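You operate a simulated robot arm through the tools that you are given. There is no shell and no other tool. Be economical: measure what you need, move in short steps, check, and stop when the job is done.

You run a simulated two-armed robot. Do the job below in one go: nothing can be reset, and whatever is moved stays where it is left.

TASK
Put the refill with the orange cap on the free stretch of the grey counter. Take the wooden brush and put it in the grey crate. Take the yellow measuring cup and leave it on the shelf of the open bay. Press the pink button two times. Take the purple rag on the worktop of the white counter and put it away on the shelf under the ledge. Pick up the dark blue cloth roll marked one hundred and ten grams with one hand, pass it to the other hand and put it on the high tier of the shoe rack. Open the cloths drawer, put the dosing ball with the orange collar in the inside of the cloths drawer and shut the drawer again. Open the jugs door, take the bottle with the orange cap from the shelf of the jugs cupboard and leave it on the worktop of the grey counter and shut the door again. Open the laces drawer, take the red sock and leave it in the inside of the laces drawer and shut the drawer again. Open the lint comb lid. The order is free. Set down upright: refill with the orange cap, yellow measuring cup, dark blue cloth roll marked one hundred and ten gr, bottle with the orange cap.

Only the result counts: the job must be done as asked and must still hold three seconds after the hand-in. Knocking over, shifting, dropping, spilling or breaking anything else fails it. A push-on lid holds only when it is set on centred and level and pressed home; a screw cap is set on level and turned clockwise until tight. Flat cloth is picked up by pressing the open fingertips on it (5 to 10 N) and closing them slowly along it; thin cloth reads only 2 to 8 mm in the jaws.

THE ROBOT
Two 6-joint arms with two-finger parallel grippers on one trunk, on a base that drives. Base frame: it is fixed to the floor where the robot stands at the start and does not move with it; the origin is under the middle of the robot, x ahead of it, y to its left, z up; the surface under the hand at the start is at about z = 900. Units: mm, degrees, N and s.
The left shoulder is at the start at [-77, 177, 832], the right one opposite. With the tool pointing down near the work surface each hand reaches from about 100 to 700 mm from the robot's upright axis, wherever it stands, measured 20 degrees to its own side. Places, roughly: cloths drawer [500, 1200, 500]; dark blue cloth roll marked one hundred and ten gr [-1750, 750, 1000]; dosing ball with the orange collar (7x7x6 cm) [-1700, 400, 900]; free stretch of the grey counter [-3400, 1200, 900]; grey crate (36x20x13 cm) [500, 200, 900]; high tier of the shoe rack [500, 2600, 600]; inside of the cloths drawer [600, 1200, 500]; inside of the laces drawer [-300, 2400, 700]; jugs door [-900, 300, 400]; laces drawer [-300, 2300, 800]; lint comb lid [-1800, 2200, 900]; pink button [-1400, 2200, 1000]; purple rag [-1500, 2500, 1000]; red sock [-1000, 750, 1000]; refill with the orange cap [750, 0, 1000]; shelf of the open bay [-1000, 2500, 500]; shelf under the ledge [-2600, -1900, 400]; wooden brush (4x7x6 cm) [500, -100, 900]; worktop of the grey counter [-3500, 1600, 900]; yellow measuring cup [-1250, 2250, 1000]. Payload 1.57 kg a hand.
Tool frame (each hand has its own): the origin (TCP) lies between the finger pads and is the grasp point; the fingertips stand 30 mm ahead of it; z points along the fingers, y is the line along which they close. Largest opening 80 mm; finger width 17, thickness 12; the body of the gripper, 40 by 82 mm, starts 80 mm behind the TCP.
Orientation is that of the tool frame in the base frame, as a unit quaternion [x, y, z, w]. With the fingers straight down and closing along the base's y, the tool's x points along the base's -x, its y along +y and its z along -z.

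THE INTERFACE
- The arms move only by the tool servo_tool. It takes "left_deltas", "right_deltas" or both (then of equal length, played together; a hand with none holds still); each is a list of rows, each a list of 7 numbers: the shift along the tool's x, y, z in mm, then the turn, a rotation vector about the tool's x, y, z in degrees, then the opening, from 0 (shut) to 1 (fully open). In form: [[tx, ty, tz, ax, ay, az, claw], ...]. A call has 1 to 12 rows; each row is the pose to reach, as a shift and turn from the pose commanded when the call began, along the tool's axes at that moment. A row lasts 0.2 s, in which the tool goes at most 50 mm and 8.6 degrees; a call with a longer step from one row to the next is refused whole, and so is a gripper value outside its range. A pose out of reach is approached as far as the arm can. The call stops where the force on the tool passes 40 N (or 10 N more than at its start, if that is more) or the arm is blocked; 0.2 s more then pass. The fingers move at their own pace (about 72 mm/s each) and stop on an object; they squeeze with about 43 N. The grip force told is the motor's: it shows also when the fingers shut on nothing. Time passes only in rows, and 0.2 s behind the last, so rows that repeat a pose let the fingers close. It gives the time, the measured TCP pose, the force on the tool (base axes), the opening and the grip force at its end, in the units of the frame above (readings bear some noise), with the torque about the TCP (base axes, N m) and any sound that the robot's microphone picked up, and new pictures: "views" is both (left out), scene, wrist or none (wrist: the cameras of the hands that moved).
- Cameras (640 x 400 px; columns grow to the right, rows downward): "scene" is now at [2.1, 34.1, 1532.9]; the picture's right is [0.62, -0.78, 0.00], its down [-0.73, -0.58, -0.36] and it looks along [0.28, 0.23, -0.93] (base axes); focal length 214 px, centre (320, 200). "left" rides on the left gripper at [72, 7, -122] in its tool frame; the picture's right is [-0.09, 1.00, 0.00], its down [-0.84, -0.08, -0.54] and it looks along [-0.54, -0.05, 0.84] (tool axes); focal length 238 px, centre (320, 200). "right" rides on the right gripper at [72, -7, -122] in its tool frame; the picture's right is [0.09, 1.00, 0.00], its down [-0.84, 0.08, -0.54] and it looks along [-0.54, 0.05, 0.84] (tool axes); focal length 238 px, centre (320, 200). There is no depth. A picture from a camera that has moved, and an enlarged one, comes with that camera's place and axes in the base frame and with its lens.
- lift_body(by): slides the trunk up (or, below 0, down) by that many mm; the arms and the scene camera ride with it, the base frame stays. It gives what a move gives, with no picture.
- drive_base(legs): drives the robot by 1 to 6 legs, each [ahead, left, turn to the left] in mm, mm and degrees, along the robot's own axes; the way and the turn of a leg run together, so that a leg with both is an arc; at most 1500 mm and 180 degrees a leg. The arms and the cameras ride along, it lands a little off, and it stops where it bumps. It gives what a move gives, and a new picture of the scene camera.
- turn_head(pan, tilt): turns the head with the scene camera to pan (to the left, within 143 degrees either way) and tilt (down, from -29 to 69), counted from straight ahead of the robot. It gives what a move gives, and a new picture of the scene camera.
- enlarge(camera, box): a new picture of the part [left, top, right, bottom] of that camera's present view, enlarged. The clock stands still meanwhile.
- job_done(): hands the job in; it is judged then, once.

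Work in short steps. Places have to be worked out from the pictures, the camera data and where the tool is seen: move nearer, look again, correct. Check each grasp and each placing, and mend what went wrong. You have 577 turns and 360 pictures in all, those below and enlarged ones among them. Open the grippers and draw the arms clear of the work before you hand the job in, unless the task says otherwise; then end with one line.

The tools are called after "Request:" by a JSON object that holds its "name" and its "arguments". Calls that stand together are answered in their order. servo_tool: Moves the arms, as the interface text tells. Its arguments: {"type":"object","properties":{"left_deltas":{"type":"array","items":{"type":"array","items":{"type":"number"}}},"right_deltas":{"type":"array","items":{"type":"array","items":{"type":"number"}}},"views":{"type":"string","enum":["both","scene","wrist","none"]}},"required":[]} The other tools are called the same way: lift_body (by) slides the trunk up or down; drive_base (legs) drives the base; turn_head (pan, tilt) turns the head that bears the scene camera; enlarge (camera, box) takes an enlarged picture of a part of a camera's view; job_done () hands the job in.

At the start:

```text
t: 0.0
left_tool_pos: [280.9, 388.1, 1190.4]
left_tcp_rot: [-0.001, 1.0, 0.0, -0.001]
left_wrist_force: [0.1, -0.2, -1.3]
left_wrist_torque: [0.02, -0.02, 0.01]
left_opening: 80.1
left_finger_force: 0.2
right_tool_pos: [412.0, 34.4, 1220.6]
right_tcp_rot: [-0.001, 1.0, 0.0, 0.001]
right_wrist_force: [0.3, -0.3, -0.6]
right_wrist_torque: [-0.02, -0.01, -0.01]
right_opening: 80.0
right_finger_force: 0.0
trunk travel left (down, up): [-275.0, 53.0]
robot x, y, heading: [-0.2, -1.5, 0.1]
head pan, tilt: [38.6, 68.8]
```

scene: 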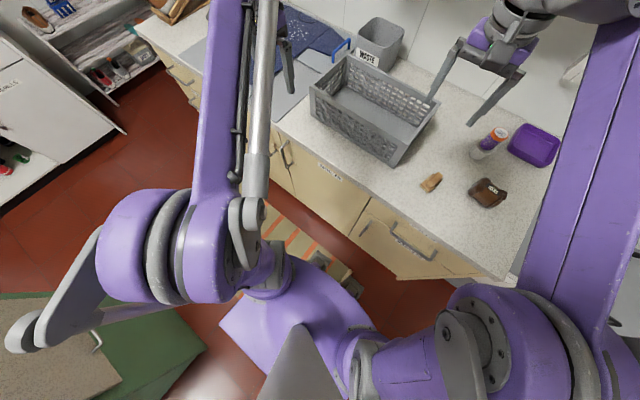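
right: 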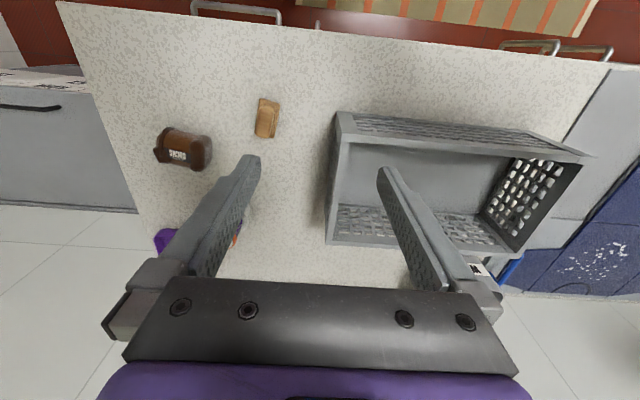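
left: 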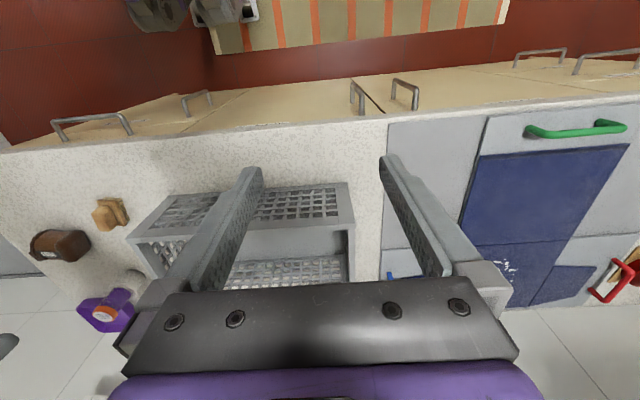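

The scene shows the first counter with crate, brushes and refill. I take closer looks to identify the items.

Request:
{"name": "enlarge", "arguments": {"camera": "right", "box": [120, 70, 340, 260]}}

Request:
{"name": "enlarge", "arguments": {"camera": "scene", "box": [400, 100, 580, 220]}}

```text
2.11 times, centred on (230, 165) of right
camera zoom: at [340.7, 27.8, 1343.5], right [-0.09, 1.0, 0.0], down [0.84, 0.08, 0.54], along [0.54, 0.05, -0.84], focal length 502 px, centre (510, 274)
```

zoom: 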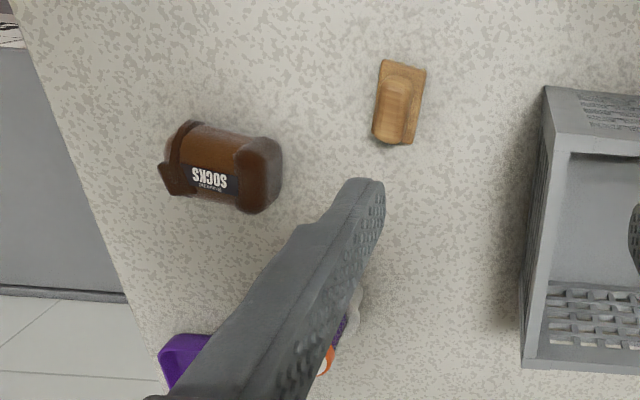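

```text
3.33 times, centred on (490, 160) of scene
camera zoom: at [2.1, 34.1, 1532.9], right [0.62, -0.78, 0.0], down [-0.73, -0.58, -0.36], along [0.28, 0.23, -0.93], focal length 715 px, centre (-247, 333)
```

zoom: 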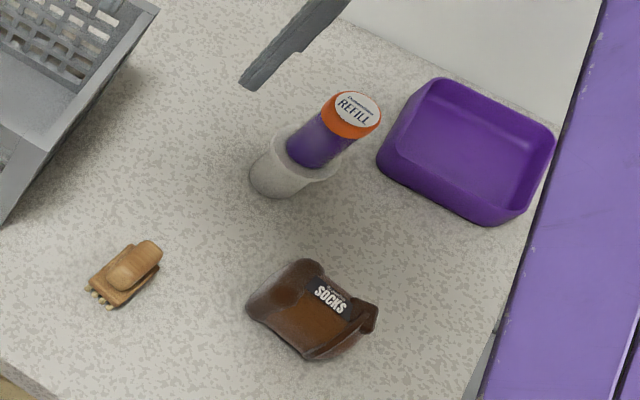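

The tan brush lies at about (449,-54), the refill stands in a white holder near (668,-125), and the crate spans about x 411–610, y 53–410. I bring the right hand above the brush.

Request:
{"name": "servo_tool", "arguments": {"right_deltas": [[-7, -18, 40, 0, 0, 0, 1], [-14, -35, 80, 0, 0, 0, 1], [-21, -53, 120, 0, 0, 0, 1], [-28, -70, 160, 0, 0, 0, 1], [-35, -86, 195, 0, 0, 0, 1], [-35, -86, 195, 0, 0, 0, 1]], "views": "wrist"}}

```text
t: 1.4
left_tool_pos: [280.9, 388.2, 1191.0]
left_tcp_rot: [0.0, 1.0, 0.001, 0.0]
left_wrist_force: [1.0, 0.0, 0.2]
left_wrist_torque: [0.0, 0.0, -0.01]
left_opening: 80.3
left_finger_force: 0.2
right_tool_pos: [446.2, -54.9, 1025.2]
right_tcp_rot: [0.0, 1.0, 0.0, 0.001]
right_wrist_force: [-0.8, 0.6, 0.0]
right_wrist_torque: [-0.04, 0.03, -0.02]
right_opening: 80.0
right_finger_force: 0.2
trunk travel left (down, up): [-275.0, 53.0]
robot x, y, heading: [-0.4, 0.0, -0.2]
head pan, tilt: [38.6, 68.8]
camera right: at [375.3, -60.8, 1148.0], right [-0.09, 1.0, 0.0], down [0.84, 0.08, 0.54], along [0.54, 0.05, -0.84], focal length 238 px, centre (320, 200)
```

right: 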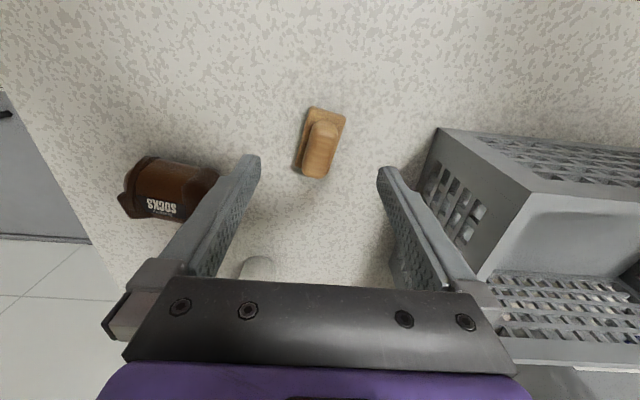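

Brush is centred at about (460,-53). I lower on it and close.

Request:
{"name": "servo_tool", "arguments": {"right_deltas": [[-7, 1, 40, 0, 0, 0, 1], [-14, 2, 75, 0, 0, 0, 1], [-14, 2, 90, 0, 0, 0, 1], [-14, 2, 90, 0, 0, 0, 0.3], [-14, 2, 90, 0, 0, 0, 0], [-14, 2, 90, 0, 0, 0, 0], [-14, 2, 90, 0, 0, 0, 0]], "views": "wrist"}}

```text
t: 3.0
left_tool_pos: [279.7, 387.6, 1190.2]
left_tcp_rot: [0.0, 1.0, 0.001, 0.0]
left_wrist_force: [0.1, -0.7, -0.4]
left_wrist_torque: [-0.01, -0.01, 0.0]
left_opening: 80.0
left_finger_force: 0.0
right_tool_pos: [461.6, -49.9, 937.1]
right_tcp_rot: [0.0, 1.0, 0.0, 0.001]
right_wrist_force: [-1.0, 1.0, 0.6]
right_wrist_torque: [0.0, 0.01, 0.0]
right_opening: 35.0
right_finger_force: 42.4
trunk travel left (down, up): [-275.0, 53.0]
robot x, y, heading: [0.9, -2.4, -0.1]
head pan, tilt: [38.6, 68.8]
camera right: at [389.9, -56.3, 1059.3], right [-0.09, 1.0, 0.0], down [0.84, 0.08, 0.54], along [0.54, 0.05, -0.84], focal length 238 px, centre (320, 200)
```

right: 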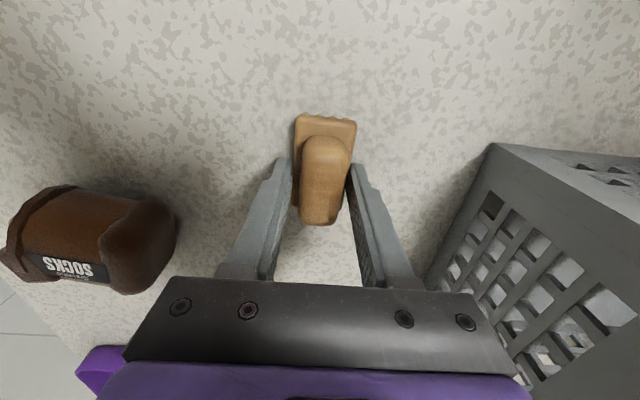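

Gripped (35 mm). Lifting and carrying over the crate.

Request:
{"name": "servo_tool", "arguments": {"right_deltas": [[0, 0, -45, 0, 0, 0, 0], [0, 0, -90, 0, 0, 0, 0], [0, 0, -135, 0, 0, 0, 0], [0, 0, -180, 0, 0, 0, 0], [-12, 40, -200, 0, 0, 0, 0], [-24, 85, -200, 0, 0, 0, 0], [-36, 130, -200, 0, 0, 0, 0], [-42, 175, -200, 0, 0, 0, 0], [-48, 220, -200, 0, 0, 0, 0], [-48, 260, -200, 0, 0, 0, 0], [-48, 260, -200, 0, 0, 0, 0]], "views": "wrist"}}

```text
t: 5.4
left_tool_pos: [281.3, 388.8, 1189.6]
left_tcp_rot: [0.0, 1.0, 0.0, 0.0]
left_wrist_force: [-0.4, 0.4, 0.0]
left_wrist_torque: [-0.01, 0.04, -0.01]
left_opening: 79.9
left_finger_force: 0.0
right_tool_pos: [486.9, 192.2, 1118.1]
right_tcp_rot: [0.001, 1.0, 0.001, 0.001]
right_wrist_force: [-0.3, -0.1, -0.5]
right_wrist_torque: [-0.01, 0.0, -0.01]
right_opening: 34.7
right_finger_force: 42.1
right hand out of reach, approached as far as the arm can: row 9, 10, 11
trunk travel left (down, up): [-275.0, 53.0]
robot x, y, heading: [-0.8, -0.4, 0.0]
head pan, tilt: [38.6, 68.8]
camera right: at [415.7, 186.2, 1241.1], right [-0.09, 1.0, 0.0], down [0.84, 0.08, 0.54], along [0.54, 0.05, -0.84], focal length 238 px, centre (320, 200)
```

right: 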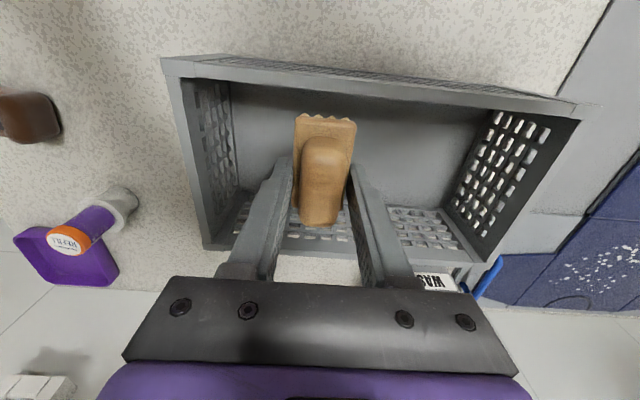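

Crate top spans x 435–630, y 67–425; I shift 30 mm further in x and lower the brush inside.

Request:
{"name": "servo_tool", "arguments": {"right_deltas": [[-15, 0, 20, 0, 0, 0, 0], [-30, 0, 50, 0, 0, 0, 0], [-32, 0, 95, 0, 0, 0, 0], [-32, 0, 130, 0, 0, 0, 0], [-32, 0, 160, 0, 0, 0, 0], [-32, 0, 172, 0, 0, 0, 0], [-32, 0, 172, 0, 0, 0, 0]], "views": "wrist"}}

```text
t: 7.0
left_tool_pos: [281.5, 387.5, 1189.8]
left_tcp_rot: [0.0, 1.0, 0.001, 0.0]
left_wrist_force: [-0.1, -0.1, -0.5]
left_wrist_torque: [-0.02, 0.01, -0.03]
left_opening: 80.1
left_finger_force: 0.0
right_tool_pos: [518.6, 192.3, 944.3]
right_tcp_rot: [0.001, 1.0, 0.0, 0.001]
right_wrist_force: [0.0, -0.8, -0.4]
right_wrist_torque: [0.02, -0.03, 0.03]
right_opening: 34.8
right_finger_force: 41.5
trunk travel left (down, up): [-275.0, 53.0]
robot x, y, heading: [-2.9, 0.2, -0.1]
head pan, tilt: [38.6, 68.8]
camera right: at [447.3, 185.7, 1067.2], right [-0.09, 1.0, 0.0], down [0.84, 0.08, 0.54], along [0.54, 0.05, -0.84], focal length 238 px, centre (320, 200)
```

right: 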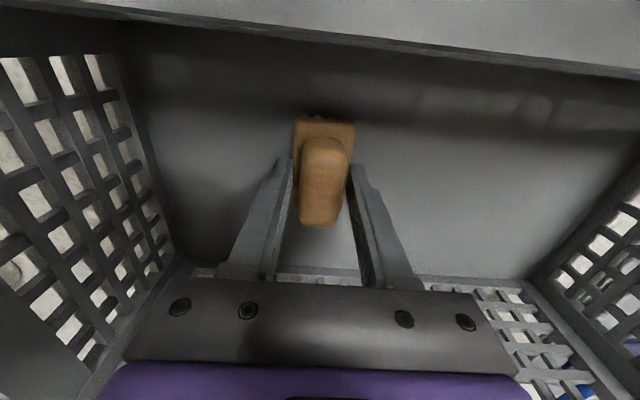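

Releasing the brush, then rising out of the crate.

Request:
{"name": "servo_tool", "arguments": {"right_deltas": [[0, 0, 2, 0, 0, 0, 0.4], [0, 0, 2, 0, 0, 0, 0.8], [0, 0, 0, 0, 0, 0, 1], [0, 0, -45, 0, 0, 0, 1], [0, 0, -90, 0, 0, 0, 1], [0, 0, -135, 0, 0, 0, 1], [10, -10, -170, 0, 0, 0, 1], [10, -55, -180, 0, 0, 0, 1], [10, -100, -180, 0, 0, 0, 1], [10, -145, -180, 0, 0, 0, 1]], "views": "wrist"}}

```text
t: 9.2
left_tool_pos: [280.7, 385.8, 1190.5]
left_tcp_rot: [0.001, 1.0, 0.002, 0.0]
left_wrist_force: [0.2, -0.9, -0.5]
left_wrist_torque: [-0.01, 0.01, -0.02]
left_opening: 80.0
left_finger_force: 0.1
right_tool_pos: [508.1, 45.4, 1126.4]
right_tcp_rot: [0.0, 1.0, 0.001, 0.001]
right_wrist_force: [-1.5, -0.8, 0.6]
right_wrist_torque: [0.03, 0.03, -0.03]
right_opening: 79.9
right_finger_force: 0.1
right hand out of reach, approached as far as the arm can: row 6, 7
trunk travel left (down, up): [-275.0, 53.0]
robot x, y, heading: [0.5, -0.9, -0.0]
head pan, tilt: [38.6, 68.8]
camera right: at [436.2, 38.3, 1248.8], right [-0.09, 1.0, 0.0], down [0.84, 0.08, 0.54], along [0.54, 0.05, -0.84], focal length 238 px, centre (320, 200)
```

right: 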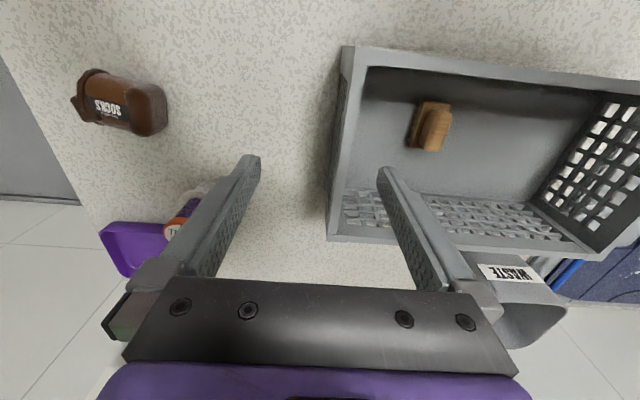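

Brush rests in the crate. Next I move the right hand toward the refill, staying short of it and high.

Request:
{"name": "servo_tool", "arguments": {"right_deltas": [[-10, -40, 0, 0, 0, 0, 1], [-30, -80, 0, 0, 0, 0, 1], [-50, -120, 0, 0, 0, 0, 1], [-70, -150, 0, 0, 0, 0, 1], [-90, -170, 10, 0, 0, 0, 1], [-90, -170, 10, 0, 0, 0, 1]], "views": "wrist"}}

```text
t: 10.6
left_tool_pos: [280.0, 387.6, 1189.6]
left_tcp_rot: [0.001, 1.0, 0.0, 0.001]
left_wrist_force: [0.0, 0.3, -0.1]
left_wrist_torque: [0.0, 0.0, -0.02]
left_opening: 79.8
left_finger_force: 0.0
right_tool_pos: [597.2, -123.0, 1117.1]
right_tcp_rot: [0.001, 1.0, 0.0, 0.002]
right_wrist_force: [0.4, -0.3, 0.6]
right_wrist_torque: [0.0, -0.02, 0.01]
right_opening: 80.0
right_finger_force: 0.1
trunk travel left (down, up): [-275.0, 53.0]
robot x, y, heading: [3.2, -1.2, -0.0]
head pan, tilt: [38.6, 68.8]
camera right: at [525.4, -128.5, 1239.1], right [-0.09, 1.0, 0.0], down [0.84, 0.08, 0.54], along [0.54, 0.05, -0.84], focal length 238 px, centre (320, 200)
```

right: 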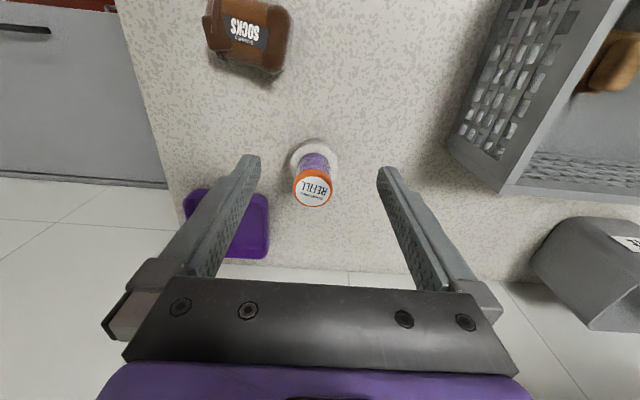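

The refill's cap is about 43 mm wide at (661,-124), top ≈1005, holder rim ≈946. I go over it, lower to TCP z≈985 and close on the cap.

Request:
{"name": "servo_tool", "arguments": {"right_deltas": [[-32, -1, 0, 0, 0, 0, 1], [-64, -1, 0, 0, 0, 0, 1], [-64, -1, 40, 0, 0, 0, 1], [-64, -1, 80, 0, 0, 0, 1], [-64, -1, 115, 0, 0, 0, 1], [-64, -1, 129, 0, 0, 0, 1], [-64, -1, 129, 0, 0, 0, 1]], "views": "wrist"}}

```text
t: 12.2
left_tool_pos: [281.4, 387.1, 1190.2]
left_tcp_rot: [0.0, 1.0, 0.001, 0.0]
left_wrist_force: [-0.3, -0.5, 0.4]
left_wrist_torque: [-0.01, -0.02, -0.01]
left_opening: 79.8
left_finger_force: 0.1
right_tool_pos: [661.8, -125.2, 987.4]
right_tcp_rot: [0.0, 1.0, 0.001, 0.0]
right_wrist_force: [0.6, -0.6, 0.4]
right_wrist_torque: [0.03, 0.01, 0.02]
right_opening: 80.2
right_finger_force: 0.0
right hand out of reach, approached as far as the arm can: row 1, 2, 3, 4, 5
trunk travel left (down, up): [-275.0, 53.0]
robot x, y, heading: [4.2, -2.0, 0.1]
head pan, tilt: [38.6, 68.8]
camera right: at [590.4, -130.5, 1110.0], right [-0.09, 1.0, 0.0], down [0.84, 0.08, 0.54], along [0.54, 0.05, -0.84], focal length 238 px, centre (320, 200)
```

right: 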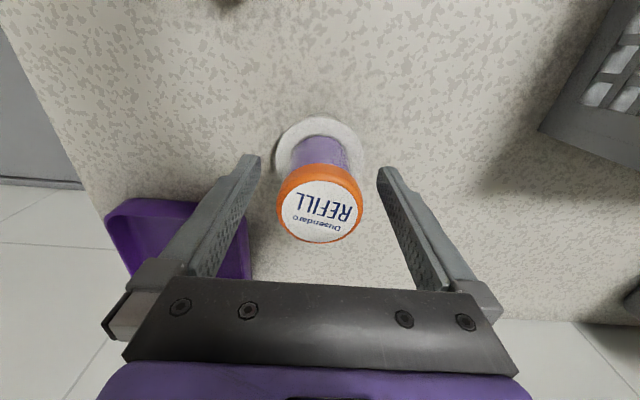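

Aligned well. Closing on the cap.

Request:
{"name": "servo_tool", "arguments": {"right_deltas": [[-2, 1, 2, 0, 0, 0, 0.5], [-2, 1, 2, 0, 0, 0, 0], [-2, 1, 2, 0, 0, 0, 0], [-2, 1, 2, 0, 0, 0, 0]], "views": "none"}}

Request:
{"name": "servo_tool", "arguments": {"right_deltas": [[0, 0, -30, 0, 0, 0, 0], [0, 0, -60, 0, 0, 0, 0], [10, 0, -90, 0, 0, 0, 0], [40, 0, -110, 0, 0, 0, 0], [80, 0, -120, 0, 0, 0, 0], [80, 0, -120, 0, 0, 0, 0]], "views": "wrist"}}

```text
t: 13.2
left_tool_pos: [280.5, 387.7, 1190.7]
left_tcp_rot: [0.0, 1.0, 0.0, 0.0]
left_wrist_force: [-0.1, 0.9, 0.5]
left_wrist_torque: [0.0, -0.01, 0.02]
left_opening: 79.8
left_finger_force: 0.0
right_tool_pos: [663.7, -121.8, 984.2]
right_tcp_rot: [0.0, 1.0, 0.0, 0.001]
right_wrist_force: [0.6, 0.0, 0.3]
right_wrist_torque: [0.0, 0.0, -0.02]
right_opening: 43.0
right_finger_force: 43.0
trunk travel left (down, up): [-275.0, 53.0]
robot x, y, heading: [-2.5, 0.3, 0.0]
head pan, tilt: [38.6, 68.8]
```

```text
t: 14.6
left_tool_pos: [281.7, 386.4, 1190.1]
left_tcp_rot: [0.0, 1.0, 0.002, 0.0]
left_wrist_force: [-0.2, -0.7, -0.8]
left_wrist_torque: [-0.01, 0.04, 0.02]
left_opening: 80.0
left_finger_force: 0.0
right_tool_pos: [583.8, -122.5, 1105.6]
right_tcp_rot: [0.001, 1.0, 0.0, 0.001]
right_wrist_force: [-0.1, -0.5, -0.7]
right_wrist_torque: [0.0, 0.0, -0.01]
right_opening: 43.0
right_finger_force: 43.4
right hand out of reach, approached as far as the arm can: row 1, 2, 3, 4
trunk travel left (down, up): [-275.0, 53.0]
robot x, y, heading: [3.0, -0.6, -0.2]
head pan, tilt: [38.6, 68.8]
camera right: at [512.9, -129.1, 1227.5], right [-0.09, 1.0, 0.0], down [0.84, 0.08, 0.54], along [0.54, 0.05, -0.84], focal length 238 px, centre (320, 200)
```

right: 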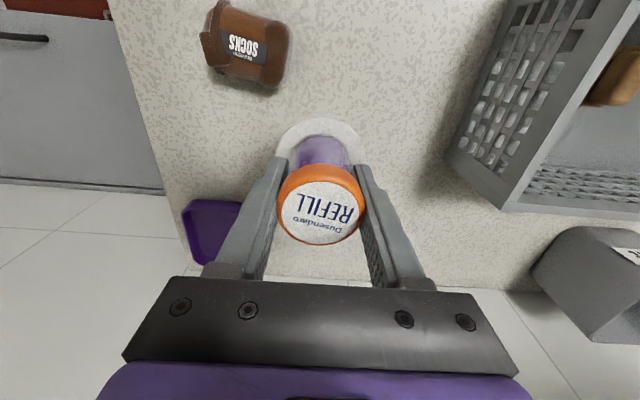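

The white base came up with it, so it's one piece with the refill. Now I survey the room with the head before driving.

Request:
{"name": "turn_head", "arguments": {"pan": 60, "tilt": 20}}

Request:
{"name": "turn_head", "arguments": {"pan": 140, "tilt": 20}}

Request:
{"name": "turn_head", "arguments": {"pan": -130, "tilt": 20}}

```text
t: 15.8
left_tool_pos: [280.6, 387.9, 1189.8]
left_tcp_rot: [0.0, 1.0, 0.0, -0.001]
left_wrist_force: [0.3, -0.2, 0.4]
left_wrist_torque: [-0.03, 0.0, -0.01]
left_opening: 80.4
left_finger_force: 0.1
right_tool_pos: [584.3, -122.5, 1105.3]
right_tcp_rot: [-0.001, 1.0, 0.0, 0.001]
right_wrist_force: [0.7, 0.8, -0.9]
right_wrist_torque: [-0.01, 0.01, 0.02]
right_opening: 42.9
right_finger_force: 43.0
trunk travel left (down, up): [-275.0, 53.0]
robot x, y, heading: [-0.6, -1.8, 0.1]
head pan, tilt: [60.0, 20.0]
camera scene: at [5.1, 79.9, 1600.4], right [0.87, -0.5, 0.0], down [-0.17, -0.3, -0.94], along [0.47, 0.81, -0.34], focal length 214 px, centre (320, 200)
```

scene: 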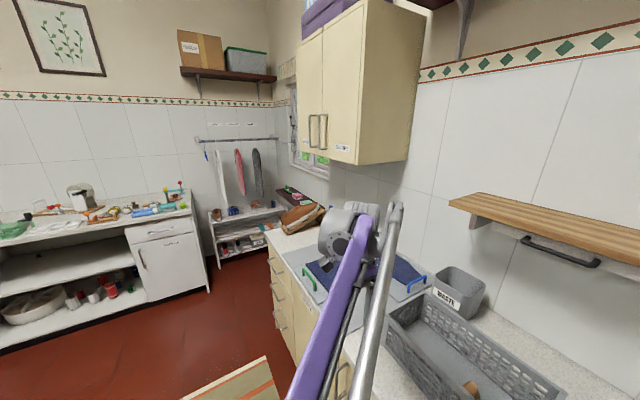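

```text
t: 17.3
left_tool_pos: [281.0, 387.1, 1191.2]
left_tcp_rot: [0.0, 1.0, 0.001, 0.001]
left_wrist_force: [0.5, -0.4, -0.7]
left_wrist_torque: [0.0, -0.01, 0.0]
left_opening: 80.1
left_finger_force: 0.0
right_tool_pos: [583.7, -122.8, 1104.7]
right_tcp_rot: [0.001, 1.0, -0.001, 0.0]
right_wrist_force: [-0.5, -0.1, -0.5]
right_wrist_torque: [0.02, -0.01, -0.02]
right_opening: 43.0
right_finger_force: 42.8
trunk travel left (down, up): [-275.0, 53.0]
robot x, y, heading: [2.6, 0.5, -0.1]
head pan, tilt: [140.0, 20.0]
camera scene: at [-112.8, 59.1, 1600.5], right [0.64, 0.77, 0.0], down [0.26, -0.22, -0.94], along [-0.72, 0.6, -0.34], focal length 214 px, centre (320, 200)
```

scene: 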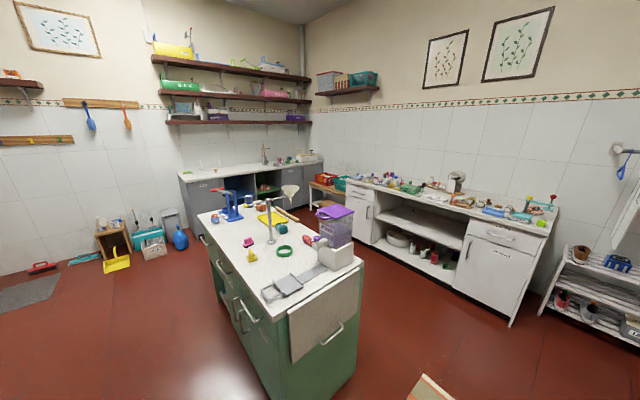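

```text
t: 21.0
left_tool_pos: [280.5, 387.5, 1190.5]
left_tcp_rot: [-0.001, 1.0, 0.001, 0.0]
left_wrist_force: [-0.2, -0.3, 0.0]
left_wrist_torque: [-0.02, -0.01, -0.03]
left_opening: 80.1
left_finger_force: 0.0
right_tool_pos: [582.5, -122.6, 1105.3]
right_tcp_rot: [0.0, 1.0, 0.001, 0.001]
right_wrist_force: [-0.4, -0.5, -0.7]
right_wrist_torque: [0.04, -0.03, 0.0]
right_opening: 43.0
right_finger_force: 42.6
trunk travel left (down, up): [-275.0, 53.0]
robot x, y, heading: [2.5, -2.0, -0.4]
head pan, tilt: [-130.0, 20.0]
camera scene: at [-101.4, -72.2, 1600.5], right [-0.77, 0.64, 0.0], down [0.22, 0.26, -0.94], along [-0.6, -0.72, -0.34], focal length 214 px, centre (320, 200)
```

scene: 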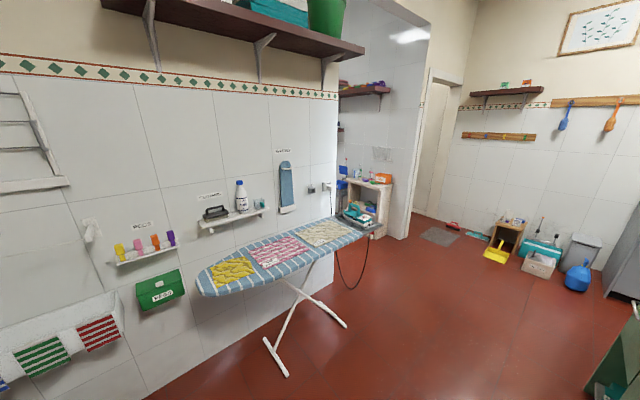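

Room is mapped: green island x≈-1942..-700, y≈330..840; grey counter front at x≈-3130; white counter along y≈2100+. I tuck the right arm in before driving.

Request:
{"name": "servo_tool", "arguments": {"right_deltas": [[45, -5, -10, 0, 0, 0, 0], [90, -10, -25, 0, 0, 0, 0], [135, -15, -40, 0, 0, 0, 0], [180, -20, -55, 0, 0, 0, 0], [225, -30, -70, 0, 0, 0, 0], [250, -30, -90, 0, 0, 0, 0], [250, -30, -90, 0, 0, 0, 0]], "views": "none"}}

Request:
{"name": "drive_base", "arguments": {"legs": [[-350, 0, 0], [0, 0, 90], [0, 0, 90]]}}

```text
t: 22.6
left_tool_pos: [280.2, 387.6, 1189.5]
left_tcp_rot: [0.0, 1.0, 0.001, 0.0]
left_wrist_force: [0.9, -0.1, 0.2]
left_wrist_torque: [-0.02, 0.02, 0.0]
left_opening: 79.7
left_finger_force: 0.1
right_tool_pos: [336.9, -154.9, 1194.4]
right_tcp_rot: [0.0, 1.0, 0.0, 0.001]
right_wrist_force: [0.4, 0.6, -0.9]
right_wrist_torque: [0.02, 0.0, 0.02]
right_opening: 43.1
right_finger_force: 43.3
trunk travel left (down, up): [-275.0, 53.0]
robot x, y, heading: [0.0, -2.8, 0.3]
head pan, tilt: [-130.0, 20.0]
```

```text
t: 32.6
left_tool_pos: [-628.4, -390.8, 1189.7]
left_tcp_rot: [1.0, 0.004, 0.0, 0.001]
left_wrist_force: [0.3, -0.4, 0.2]
left_wrist_torque: [-0.01, 0.0, 0.02]
left_opening: 80.3
left_finger_force: 0.0
right_tool_pos: [-686.7, 152.7, 1195.0]
right_tcp_rot: [1.0, 0.003, -0.001, 0.0]
right_wrist_force: [0.2, 0.2, -0.3]
right_wrist_torque: [0.0, 0.05, 0.04]
right_opening: 42.8
right_finger_force: 42.9
trunk travel left (down, up): [-275.0, 53.0]
robot x, y, heading: [-353.1, -1.7, -179.4]
head pan, tilt: [-130.0, 20.0]
camera scene: at [-249.5, 71.5, 1600.5], right [0.77, -0.64, 0.0], down [-0.22, -0.26, -0.94], along [0.6, 0.72, -0.34], focal length 214 px, centre (320, 200)
```

scene: 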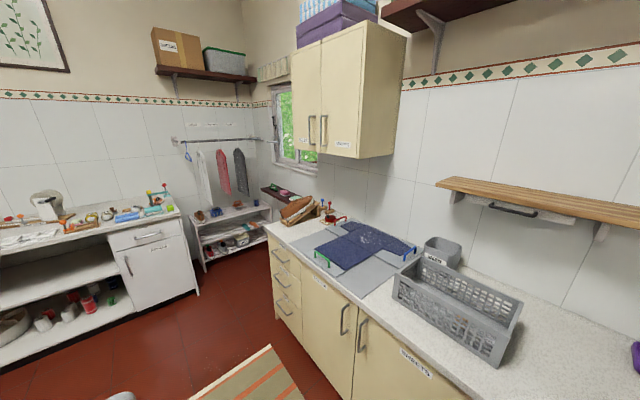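

Clear way south of the island; I drive along y≈-300 westward to x≈-2500, with the head looking ahead and right.

Request:
{"name": "drive_base", "arguments": {"legs": [[0, 300, 0], [1100, 0, 0], [1050, 0, 0]]}}

Request:
{"name": "turn_head", "arguments": {"pan": -50, "tilt": 35}}

```text
t: 46.0
left_tool_pos: [-2761.3, -676.6, 1190.5]
left_tcp_rot: [1.0, -0.003, 0.0, 0.001]
left_wrist_force: [0.1, 0.0, 0.5]
left_wrist_torque: [-0.01, 0.01, 0.01]
left_opening: 80.1
left_finger_force: 0.0
right_tool_pos: [-2814.1, -135.4, 1195.3]
right_tcp_rot: [1.0, -0.004, -0.001, -0.001]
right_wrist_force: [0.2, 0.4, -0.4]
right_wrist_torque: [-0.01, 0.03, 0.01]
right_opening: 42.9
right_finger_force: 43.0
trunk travel left (down, up): [-275.0, 53.0]
robot x, y, heading: [-2480.3, -290.6, 179.5]
head pan, tilt: [-130.0, 20.0]
camera scene: at [-2377.2, -222.3, 1600.4], right [0.76, -0.65, 0.0], down [-0.22, -0.26, -0.94], along [0.61, 0.72, -0.34], focal length 214 px, centre (320, 200)
```

scene: 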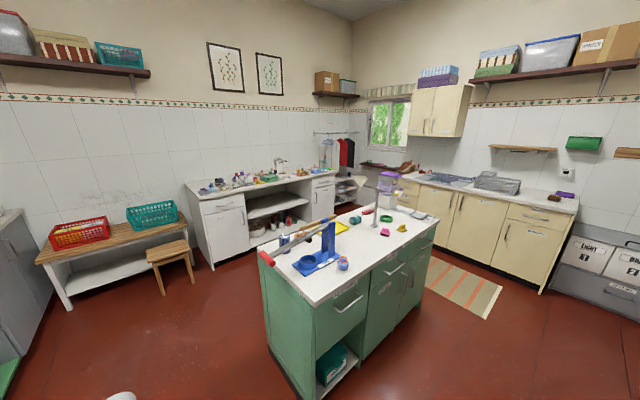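

```text
t: 47.5
left_tool_pos: [-2761.0, -678.6, 1189.5]
left_tcp_rot: [1.0, -0.004, -0.001, 0.0]
left_wrist_force: [-0.1, 0.1, 0.5]
left_wrist_torque: [0.01, 0.02, 0.04]
left_opening: 80.0
left_finger_force: 0.0
right_tool_pos: [-2813.5, -135.9, 1194.4]
right_tcp_rot: [1.0, -0.004, -0.001, -0.001]
right_wrist_force: [-0.3, 0.3, 0.0]
right_wrist_torque: [0.02, -0.02, 0.01]
right_opening: 42.6
right_finger_force: 42.6
trunk travel left (down, up): [-275.0, 53.0]
robot x, y, heading: [-2478.4, -294.4, 179.7]
head pan, tilt: [-50.0, 35.0]
camera scene: at [-2493.6, -225.4, 1576.6], right [0.77, 0.64, 0.0], down [0.37, -0.44, -0.82], along [-0.52, 0.63, -0.57], focal length 214 px, centre (320, 200)
```

scene: 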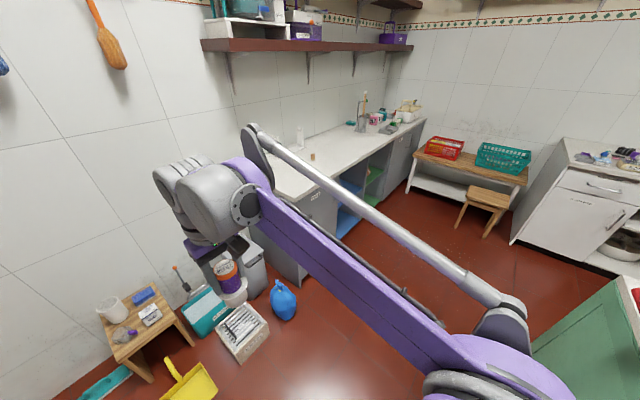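

The strip west of the island is free. I drive north to y≈1180 and then closer to the grey counter (front ≈ x -3250).

Request:
{"name": "drive_base", "arguments": {"legs": [[0, -1470, 0], [250, 0, 0]]}}

Request:
{"name": "turn_head", "arguments": {"pan": 0, "tilt": 45}}

```text
t: 62.0
left_tool_pos: [-3011.7, 780.2, 1189.9]
left_tcp_rot: [1.0, 0.007, 0.0, 0.001]
left_wrist_force: [0.2, 0.2, -0.5]
left_wrist_torque: [0.0, -0.01, 0.0]
left_opening: 80.1
left_finger_force: 0.1
right_tool_pos: [-3075.2, 1321.1, 1194.7]
right_tcp_rot: [1.0, 0.006, -0.001, 0.0]
right_wrist_force: [0.1, -0.2, -0.3]
right_wrist_torque: [0.0, -0.03, 0.02]
right_opening: 43.0
right_finger_force: 42.9
trunk travel left (down, up): [-275.0, 53.0]
robot x, y, heading: [-2733.8, 1166.0, -179.1]
head pan, tilt: [-50.0, 35.0]
camera scene: at [-2753.5, 1237.3, 1576.5], right [0.76, 0.65, 0.0], down [0.37, -0.43, -0.82], along [-0.53, 0.62, -0.57], focal length 214 px, centre (320, 200)
```

scene: 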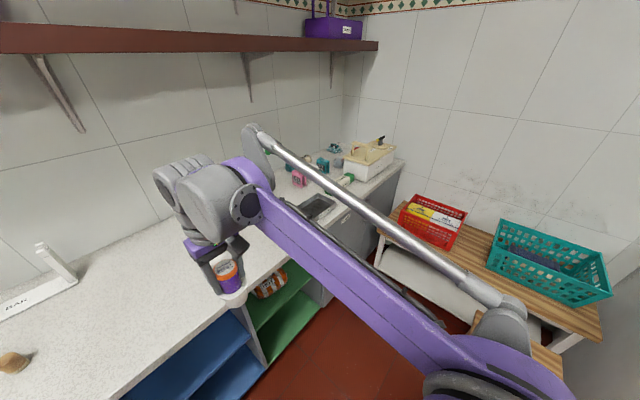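

```text
t: 63.1
left_tool_pos: [-3011.8, 778.9, 1190.5]
left_tcp_rot: [1.0, 0.007, -0.001, 0.001]
left_wrist_force: [-0.3, 0.8, 0.2]
left_wrist_torque: [0.0, 0.03, -0.02]
left_opening: 80.1
left_finger_force: 0.0
right_tool_pos: [-3075.6, 1321.4, 1195.9]
right_tcp_rot: [1.0, 0.006, -0.002, 0.001]
right_wrist_force: [-0.7, -0.2, -0.6]
right_wrist_torque: [-0.03, 0.02, -0.01]
right_opening: 43.1
right_finger_force: 42.5
trunk travel left (down, up): [-275.0, 53.0]
robot x, y, heading: [-2734.1, 1168.8, -179.3]
head pan, tilt: [0.0, 45.0]
camera scene: at [-2777.6, 1169.6, 1561.8], right [-0.01, 1.0, 0.0], down [0.71, 0.01, -0.71], along [-0.71, -0.01, -0.71], focal length 214 px, centre (320, 200)
```

scene: 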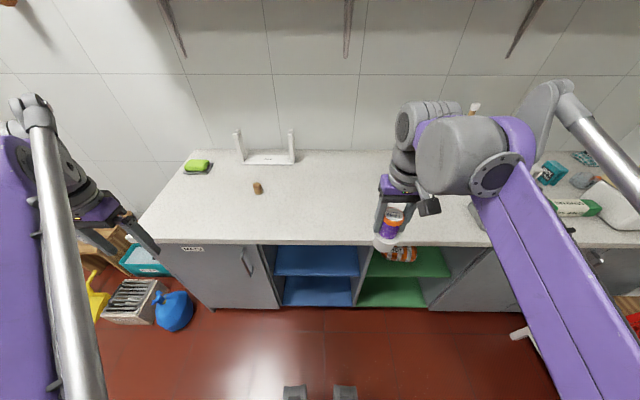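

The spot (-3400,1200) projects to about pixel (328,207), an empty stretch. I zoom to check for markings or clutter.

Request:
{"name": "enlarge", "arguments": {"camera": "scene", "box": [170, 110, 490, 310]}}

```text
2.00 times, centred on (330, 210) of scene
camera zoom: at [-2777.6, 1169.6, 1561.8], right [-0.01, 1.0, 0.0], down [0.71, 0.01, -0.71], along [-0.71, -0.01, -0.71], focal length 429 px, centre (300, 180)
```

zoom: 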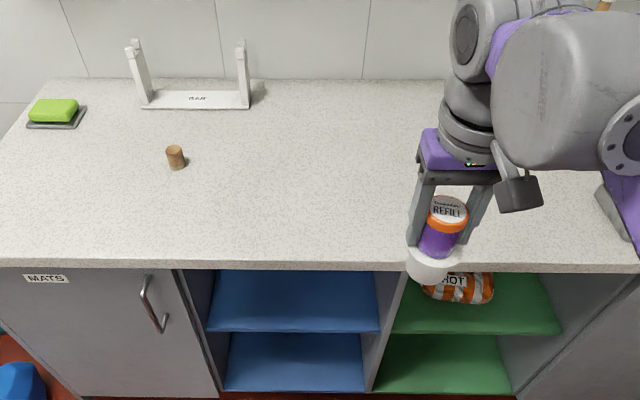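

Free. I drive 170 mm closer, then the right hand will set the refill at about (-3400,1220).

Request:
{"name": "drive_base", "arguments": {"legs": [[170, 0, 0]]}}

```text
t: 64.6
left_tool_pos: [-3184.2, 777.6, 1190.4]
left_tcp_rot: [1.0, 0.007, 0.0, 0.001]
left_wrist_force: [-0.6, 0.2, -0.5]
left_wrist_torque: [0.0, -0.01, 0.03]
left_opening: 79.8
left_finger_force: 0.1
right_tool_pos: [-3247.5, 1318.3, 1194.7]
right_tcp_rot: [1.0, 0.006, -0.001, 0.0]
right_wrist_force: [0.0, 0.7, -0.5]
right_wrist_torque: [0.01, -0.02, 0.0]
right_opening: 42.8
right_finger_force: 42.5
trunk travel left (down, up): [-275.0, 53.0]
robot x, y, heading: [-2907.7, 1169.1, -179.3]
head pan, tilt: [0.0, 45.0]
camera scene: at [-2950.2, 1167.3, 1561.7], right [-0.01, 1.0, 0.0], down [0.71, 0.01, -0.71], along [-0.71, -0.01, -0.71], focal length 214 px, centre (320, 200)
```

scene: 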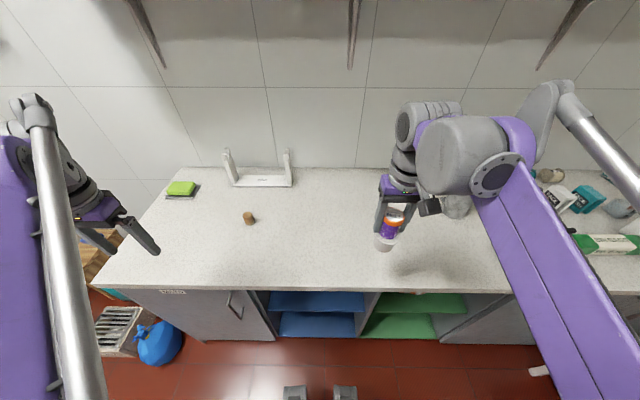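

Lowering the refill toward (-3400,1223), stopping just above the surface.

Request:
{"name": "servo_tool", "arguments": {"right_deltas": [[-40, 25, 0, 0, 0, 0, 0], [-80, 50, 0, 0, 0, 0, 0], [-120, 75, 10, 0, 0, 0, 0], [-150, 95, 40, 0, 0, 0, 0], [-150, 95, 85, 0, 0, 0, 0], [-150, 95, 130, 0, 0, 0, 0], [-150, 95, 170, 0, 0, 0, 0], [-150, 95, 190, 0, 0, 0, 0], [-150, 95, 200, 0, 0, 0, 0], [-150, 95, 200, 0, 0, 0, 0]], "views": "both"}}

```text
t: 66.8
left_tool_pos: [-3185.5, 777.1, 1190.7]
left_tcp_rot: [1.0, 0.006, 0.0, 0.001]
left_wrist_force: [-0.1, 0.1, -0.8]
left_wrist_torque: [0.02, 0.0, 0.0]
left_opening: 80.0
left_finger_force: 0.0
right_tool_pos: [-3395.6, 1221.4, 993.9]
right_tcp_rot: [1.0, 0.006, -0.001, 0.0]
right_wrist_force: [-0.5, 0.1, 0.2]
right_wrist_torque: [-0.02, 0.02, -0.03]
right_opening: 43.1
right_finger_force: 43.0
trunk travel left (down, up): [-275.0, 53.0]
robot x, y, heading: [-2907.9, 1168.3, -179.2]
head pan, tilt: [0.0, 45.0]
camera scene: at [-2950.2, 1167.3, 1561.8], right [-0.01, 1.0, 0.0], down [0.71, 0.01, -0.71], along [-0.71, -0.01, -0.71], focal length 214 px, centre (320, 200)
camera right: at [-3323.2, 1228.9, 1118.3], right [0.1, -0.99, 0.0], down [-0.83, -0.09, 0.54], along [-0.54, -0.06, -0.84], focal length 238 px, centre (320, 200)
```

scene: 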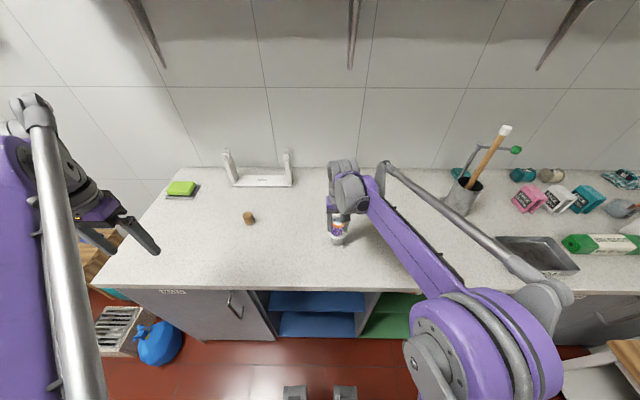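
right: 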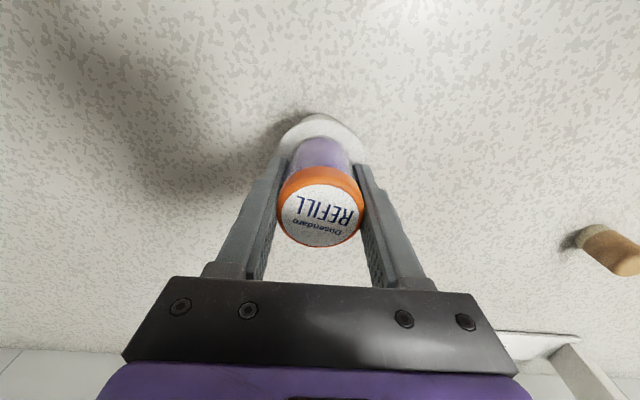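

Lowering in fine steps until contact is felt.

Request:
{"name": "servo_tool", "arguments": {"right_deltas": [[0, 0, 4, 0, 0, 0, 0], [0, 0, 7, 0, 0, 0, 0], [0, 0, 9, 0, 0, 0, 0], [0, 0, 10, 0, 0, 0, 0]], "views": "none"}}

```text
t: 67.8
left_tool_pos: [-3185.2, 777.6, 1189.7]
left_tcp_rot: [1.0, 0.006, 0.0, 0.002]
left_wrist_force: [-0.2, -0.1, -0.9]
left_wrist_torque: [0.0, 0.01, 0.03]
left_opening: 79.9
left_finger_force: 0.1
right_tool_pos: [-3396.5, 1221.3, 984.7]
right_tcp_rot: [1.0, 0.007, -0.001, 0.0]
right_wrist_force: [0.1, 0.0, -0.3]
right_wrist_torque: [0.01, 0.02, -0.02]
right_opening: 43.1
right_finger_force: 43.4
trunk travel left (down, up): [-275.0, 53.0]
robot x, y, heading: [-2906.1, 1171.6, -179.4]
head pan, tilt: [0.0, 45.0]
```

Request:
{"name": "servo_tool", "arguments": {"right_deltas": [[0, 0, 2, 0, 0, 0, 0], [0, 0, 4, 0, 0, 0, 0], [0, 0, 6, 0, 0, 0, 0]], "views": "wrist"}}

```text
t: 68.6
left_tool_pos: [-3183.0, 777.5, 1191.1]
left_tcp_rot: [1.0, 0.007, -0.001, 0.0]
left_wrist_force: [0.2, -0.3, -0.9]
left_wrist_torque: [0.02, 0.03, -0.03]
left_opening: 79.9
left_finger_force: 0.1
right_tool_pos: [-3395.0, 1220.3, 982.0]
right_tcp_rot: [1.0, 0.005, -0.002, 0.0]
right_wrist_force: [-4.6, -0.9, 37.7]
right_wrist_torque: [-0.14, 0.04, 0.0]
right_opening: 43.1
right_finger_force: 43.0
trunk travel left (down, up): [-275.0, 53.0]
robot x, y, heading: [-2905.6, 1168.5, -179.3]
head pan, tilt: [0.0, 45.0]
camera right: at [-3322.8, 1228.8, 1103.6], right [0.1, -0.99, 0.0], down [-0.83, -0.09, 0.55], along [-0.54, -0.06, -0.84], focal length 238 px, centre (320, 200)
```

right: 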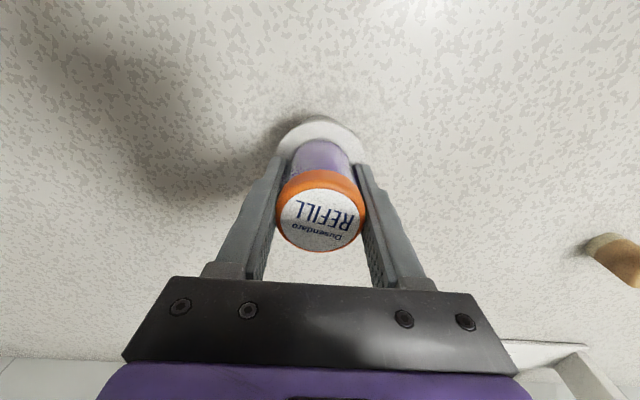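

Contact felt. I relax 3 mm, open, and rise.

Request:
{"name": "servo_tool", "arguments": {"right_deltas": [[0, 0, -3, 0, 0, 0, 0], [0, 0, -3, 0, 0, 0, 0.6], [0, 0, -3, 0, 0, 0, 1], [0, 0, -3, 0, 0, 0, 1], [0, 0, -35, 0, 0, 0, 1], [0, 0, -80, 0, 0, 0, 1], [0, 0, -125, 0, 0, 0, 1], [20, 0, -170, 0, 0, 0, 1], [60, 0, -190, 0, 0, 0, 1], [100, 0, -190, 0, 0, 0, 1]], "views": "wrist"}}

```text
t: 70.8
left_tool_pos: [-3183.8, 777.4, 1190.5]
left_tcp_rot: [1.0, 0.007, -0.001, 0.001]
left_wrist_force: [0.1, -0.9, 0.3]
left_wrist_torque: [-0.01, 0.01, 0.0]
left_opening: 80.0
left_finger_force: 0.1
right_tool_pos: [-3294.7, 1223.4, 1168.4]
right_tcp_rot: [1.0, 0.006, -0.002, 0.0]
right_wrist_force: [0.1, 0.0, 0.0]
right_wrist_torque: [0.05, 0.05, 0.02]
right_opening: 80.1
right_finger_force: 0.0
trunk travel left (down, up): [-275.0, 53.0]
robot x, y, heading: [-2909.9, 1171.4, -179.1]
head pan, tilt: [0.0, 45.0]
camera right: at [-3222.7, 1231.3, 1291.5], right [0.1, -0.99, 0.0], down [-0.83, -0.09, 0.54], along [-0.54, -0.06, -0.84], focal length 238 px, centre (320, 200)
```

right: 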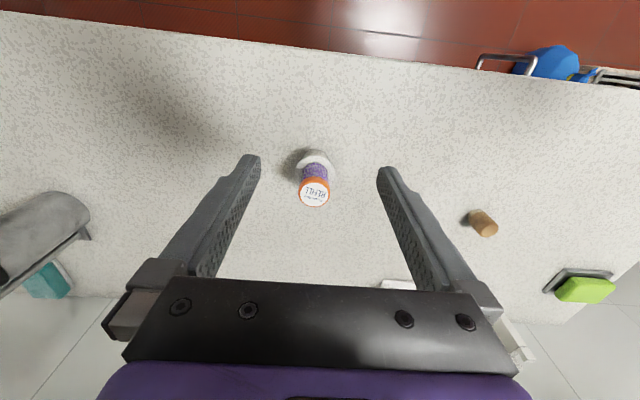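

Refill stands upright on the free stretch. Next, the white counter: I back off, turn to face +y and move east in the aisle.

Request:
{"name": "servo_tool", "arguments": {"right_deltas": [[45, 15, -5, 0, 0, 0, 1], [85, 30, -10, 0, 0, 0, 1]], "views": "none"}}

Request:
{"name": "drive_base", "arguments": {"legs": [[-400, 0, 0], [0, 0, -90], [200, 0, 0], [0, -900, 0]]}}

Request:
{"name": "turn_head", "arguments": {"pan": 0, "tilt": 40}}

```text
t: 71.4
left_tool_pos: [-3183.9, 777.7, 1189.5]
left_tcp_rot: [1.0, 0.007, 0.0, 0.001]
left_wrist_force: [0.3, 1.0, 0.3]
left_wrist_torque: [-0.03, 0.0, -0.03]
left_opening: 79.9
left_finger_force: 0.1
right_tool_pos: [-3210.2, 1191.5, 1180.9]
right_tcp_rot: [1.0, 0.006, -0.001, 0.0]
right_wrist_force: [-0.8, -0.1, -0.1]
right_wrist_torque: [0.01, -0.04, -0.03]
right_opening: 79.8
right_finger_force: 0.0
trunk travel left (down, up): [-275.0, 53.0]
robot x, y, heading: [-2908.1, 1167.3, -179.0]
head pan, tilt: [0.0, 45.0]
```

```text
t: 86.8
left_tool_pos: [-2001.3, 1659.5, 1189.9]
left_tcp_rot: [-0.706, 0.709, 0.001, -0.001]
left_wrist_force: [0.5, -0.1, -0.2]
left_wrist_torque: [-0.01, -0.01, -0.02]
left_opening: 80.1
left_finger_force: 0.0
right_tool_pos: [-1586.3, 1677.5, 1179.1]
right_tcp_rot: [-0.706, 0.708, 0.0, 0.001]
right_wrist_force: [0.4, 0.0, 0.7]
right_wrist_torque: [0.03, 0.0, 0.01]
right_opening: 80.3
right_finger_force: 0.1
trunk travel left (down, up): [-275.0, 53.0]
robot x, y, heading: [-1610.7, 1376.6, 89.8]
head pan, tilt: [0.0, 45.0]
camera scene: at [-1614.5, 1417.0, 1561.8], right [1.0, 0.0, 0.0], down [0.0, -0.71, -0.71], along [0.0, 0.71, -0.71], focal length 214 px, centre (320, 200)
```

scene: 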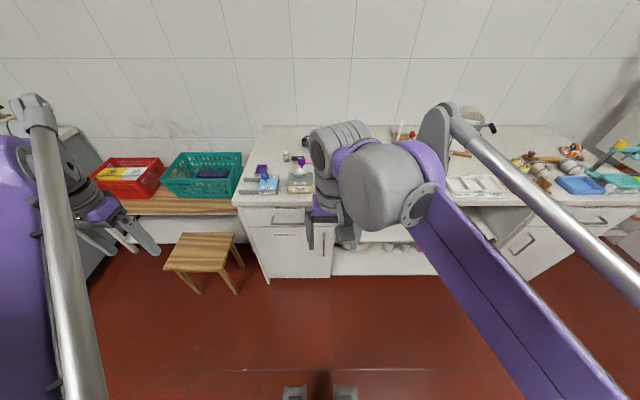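

```text
t: 87.5
left_tool_pos: [-2001.5, 1659.1, 1190.8]
left_tcp_rot: [-0.706, 0.708, 0.001, -0.001]
left_wrist_force: [0.2, -0.4, 0.0]
left_wrist_torque: [-0.01, 0.0, -0.02]
left_opening: 80.0
left_finger_force: 0.2
right_tool_pos: [-1585.7, 1678.3, 1178.6]
right_tcp_rot: [-0.706, 0.708, 0.0, 0.001]
right_wrist_force: [0.5, -0.5, 0.5]
right_wrist_torque: [0.0, -0.02, -0.02]
right_opening: 80.0
right_finger_force: 0.2
trunk travel left (down, up): [-275.0, 53.0]
robot x, y, heading: [-1617.9, 1377.3, 89.7]
head pan, tilt: [0.0, 40.0]
camera scene: at [-1614.4, 1420.7, 1569.0], right [1.0, 0.0, 0.0], down [0.0, -0.64, -0.77], along [0.0, 0.77, -0.64], focal length 214 px, centre (320, 200)
```

scene: 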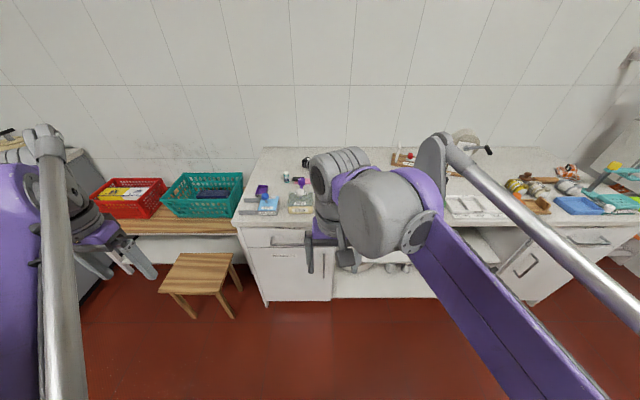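

The right arm hides the counter; I swing it out to the right and look again.

Request:
{"name": "servo_tool", "arguments": {"right_deltas": [[0, -50, 0, 0, 0, 0, 1], [0, -100, 0, 0, 0, 0, 1], [10, -150, 0, 0, 0, 0, 1], [20, -200, 0, 0, 0, 0, 1], [30, -250, 0, 0, 0, 0, 1], [40, -300, 0, 0, 0, 0, 1], [40, -340, 0, 0, 0, 0, 1], [40, -340, 0, 0, 0, 0, 1]], "views": "none"}}

Request:
{"name": "enlarge", "arguments": {"camera": "scene", "box": [220, 110, 440, 250]}}

Request:
{"name": "enlarge", "arguments": {"camera": "scene", "box": [400, 100, 640, 250]}}

```text
refused: row 3 steps farther than a row can; nothing moved
```

```text
2.86 times, centred on (330, 180) of scene
camera zoom: at [-1614.4, 1420.7, 1569.0], right [1.0, 0.0, 0.0], down [0.0, -0.64, -0.77], along [0.0, 0.77, -0.64], focal length 613 px, centre (291, 257)
```

zoom: 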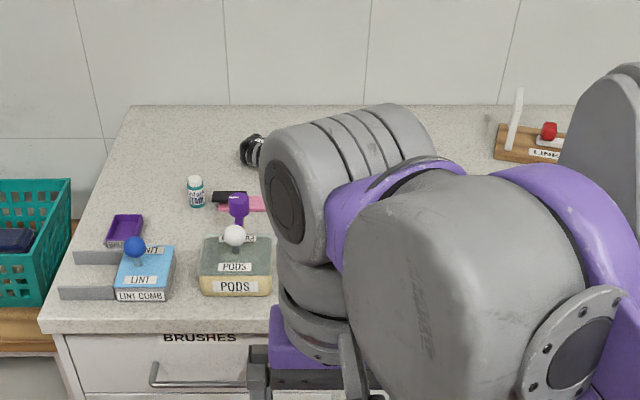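

```text
2.67 times, centred on (520, 175) of scene
camera zoom: at [-1614.4, 1420.7, 1569.0], right [1.0, 0.0, 0.0], down [0.0, -0.64, -0.77], along [0.0, 0.77, -0.64], focal length 572 px, centre (-213, 267)
```

zoom: 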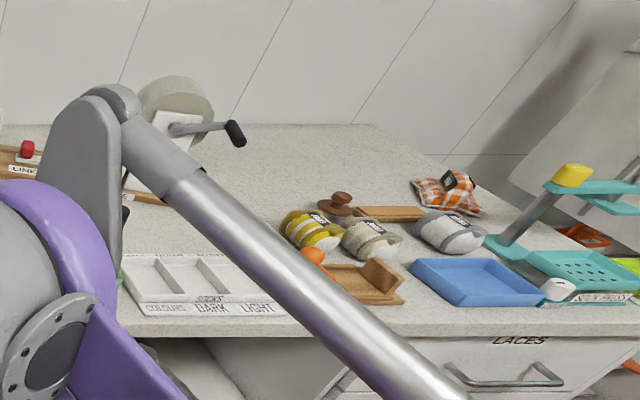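

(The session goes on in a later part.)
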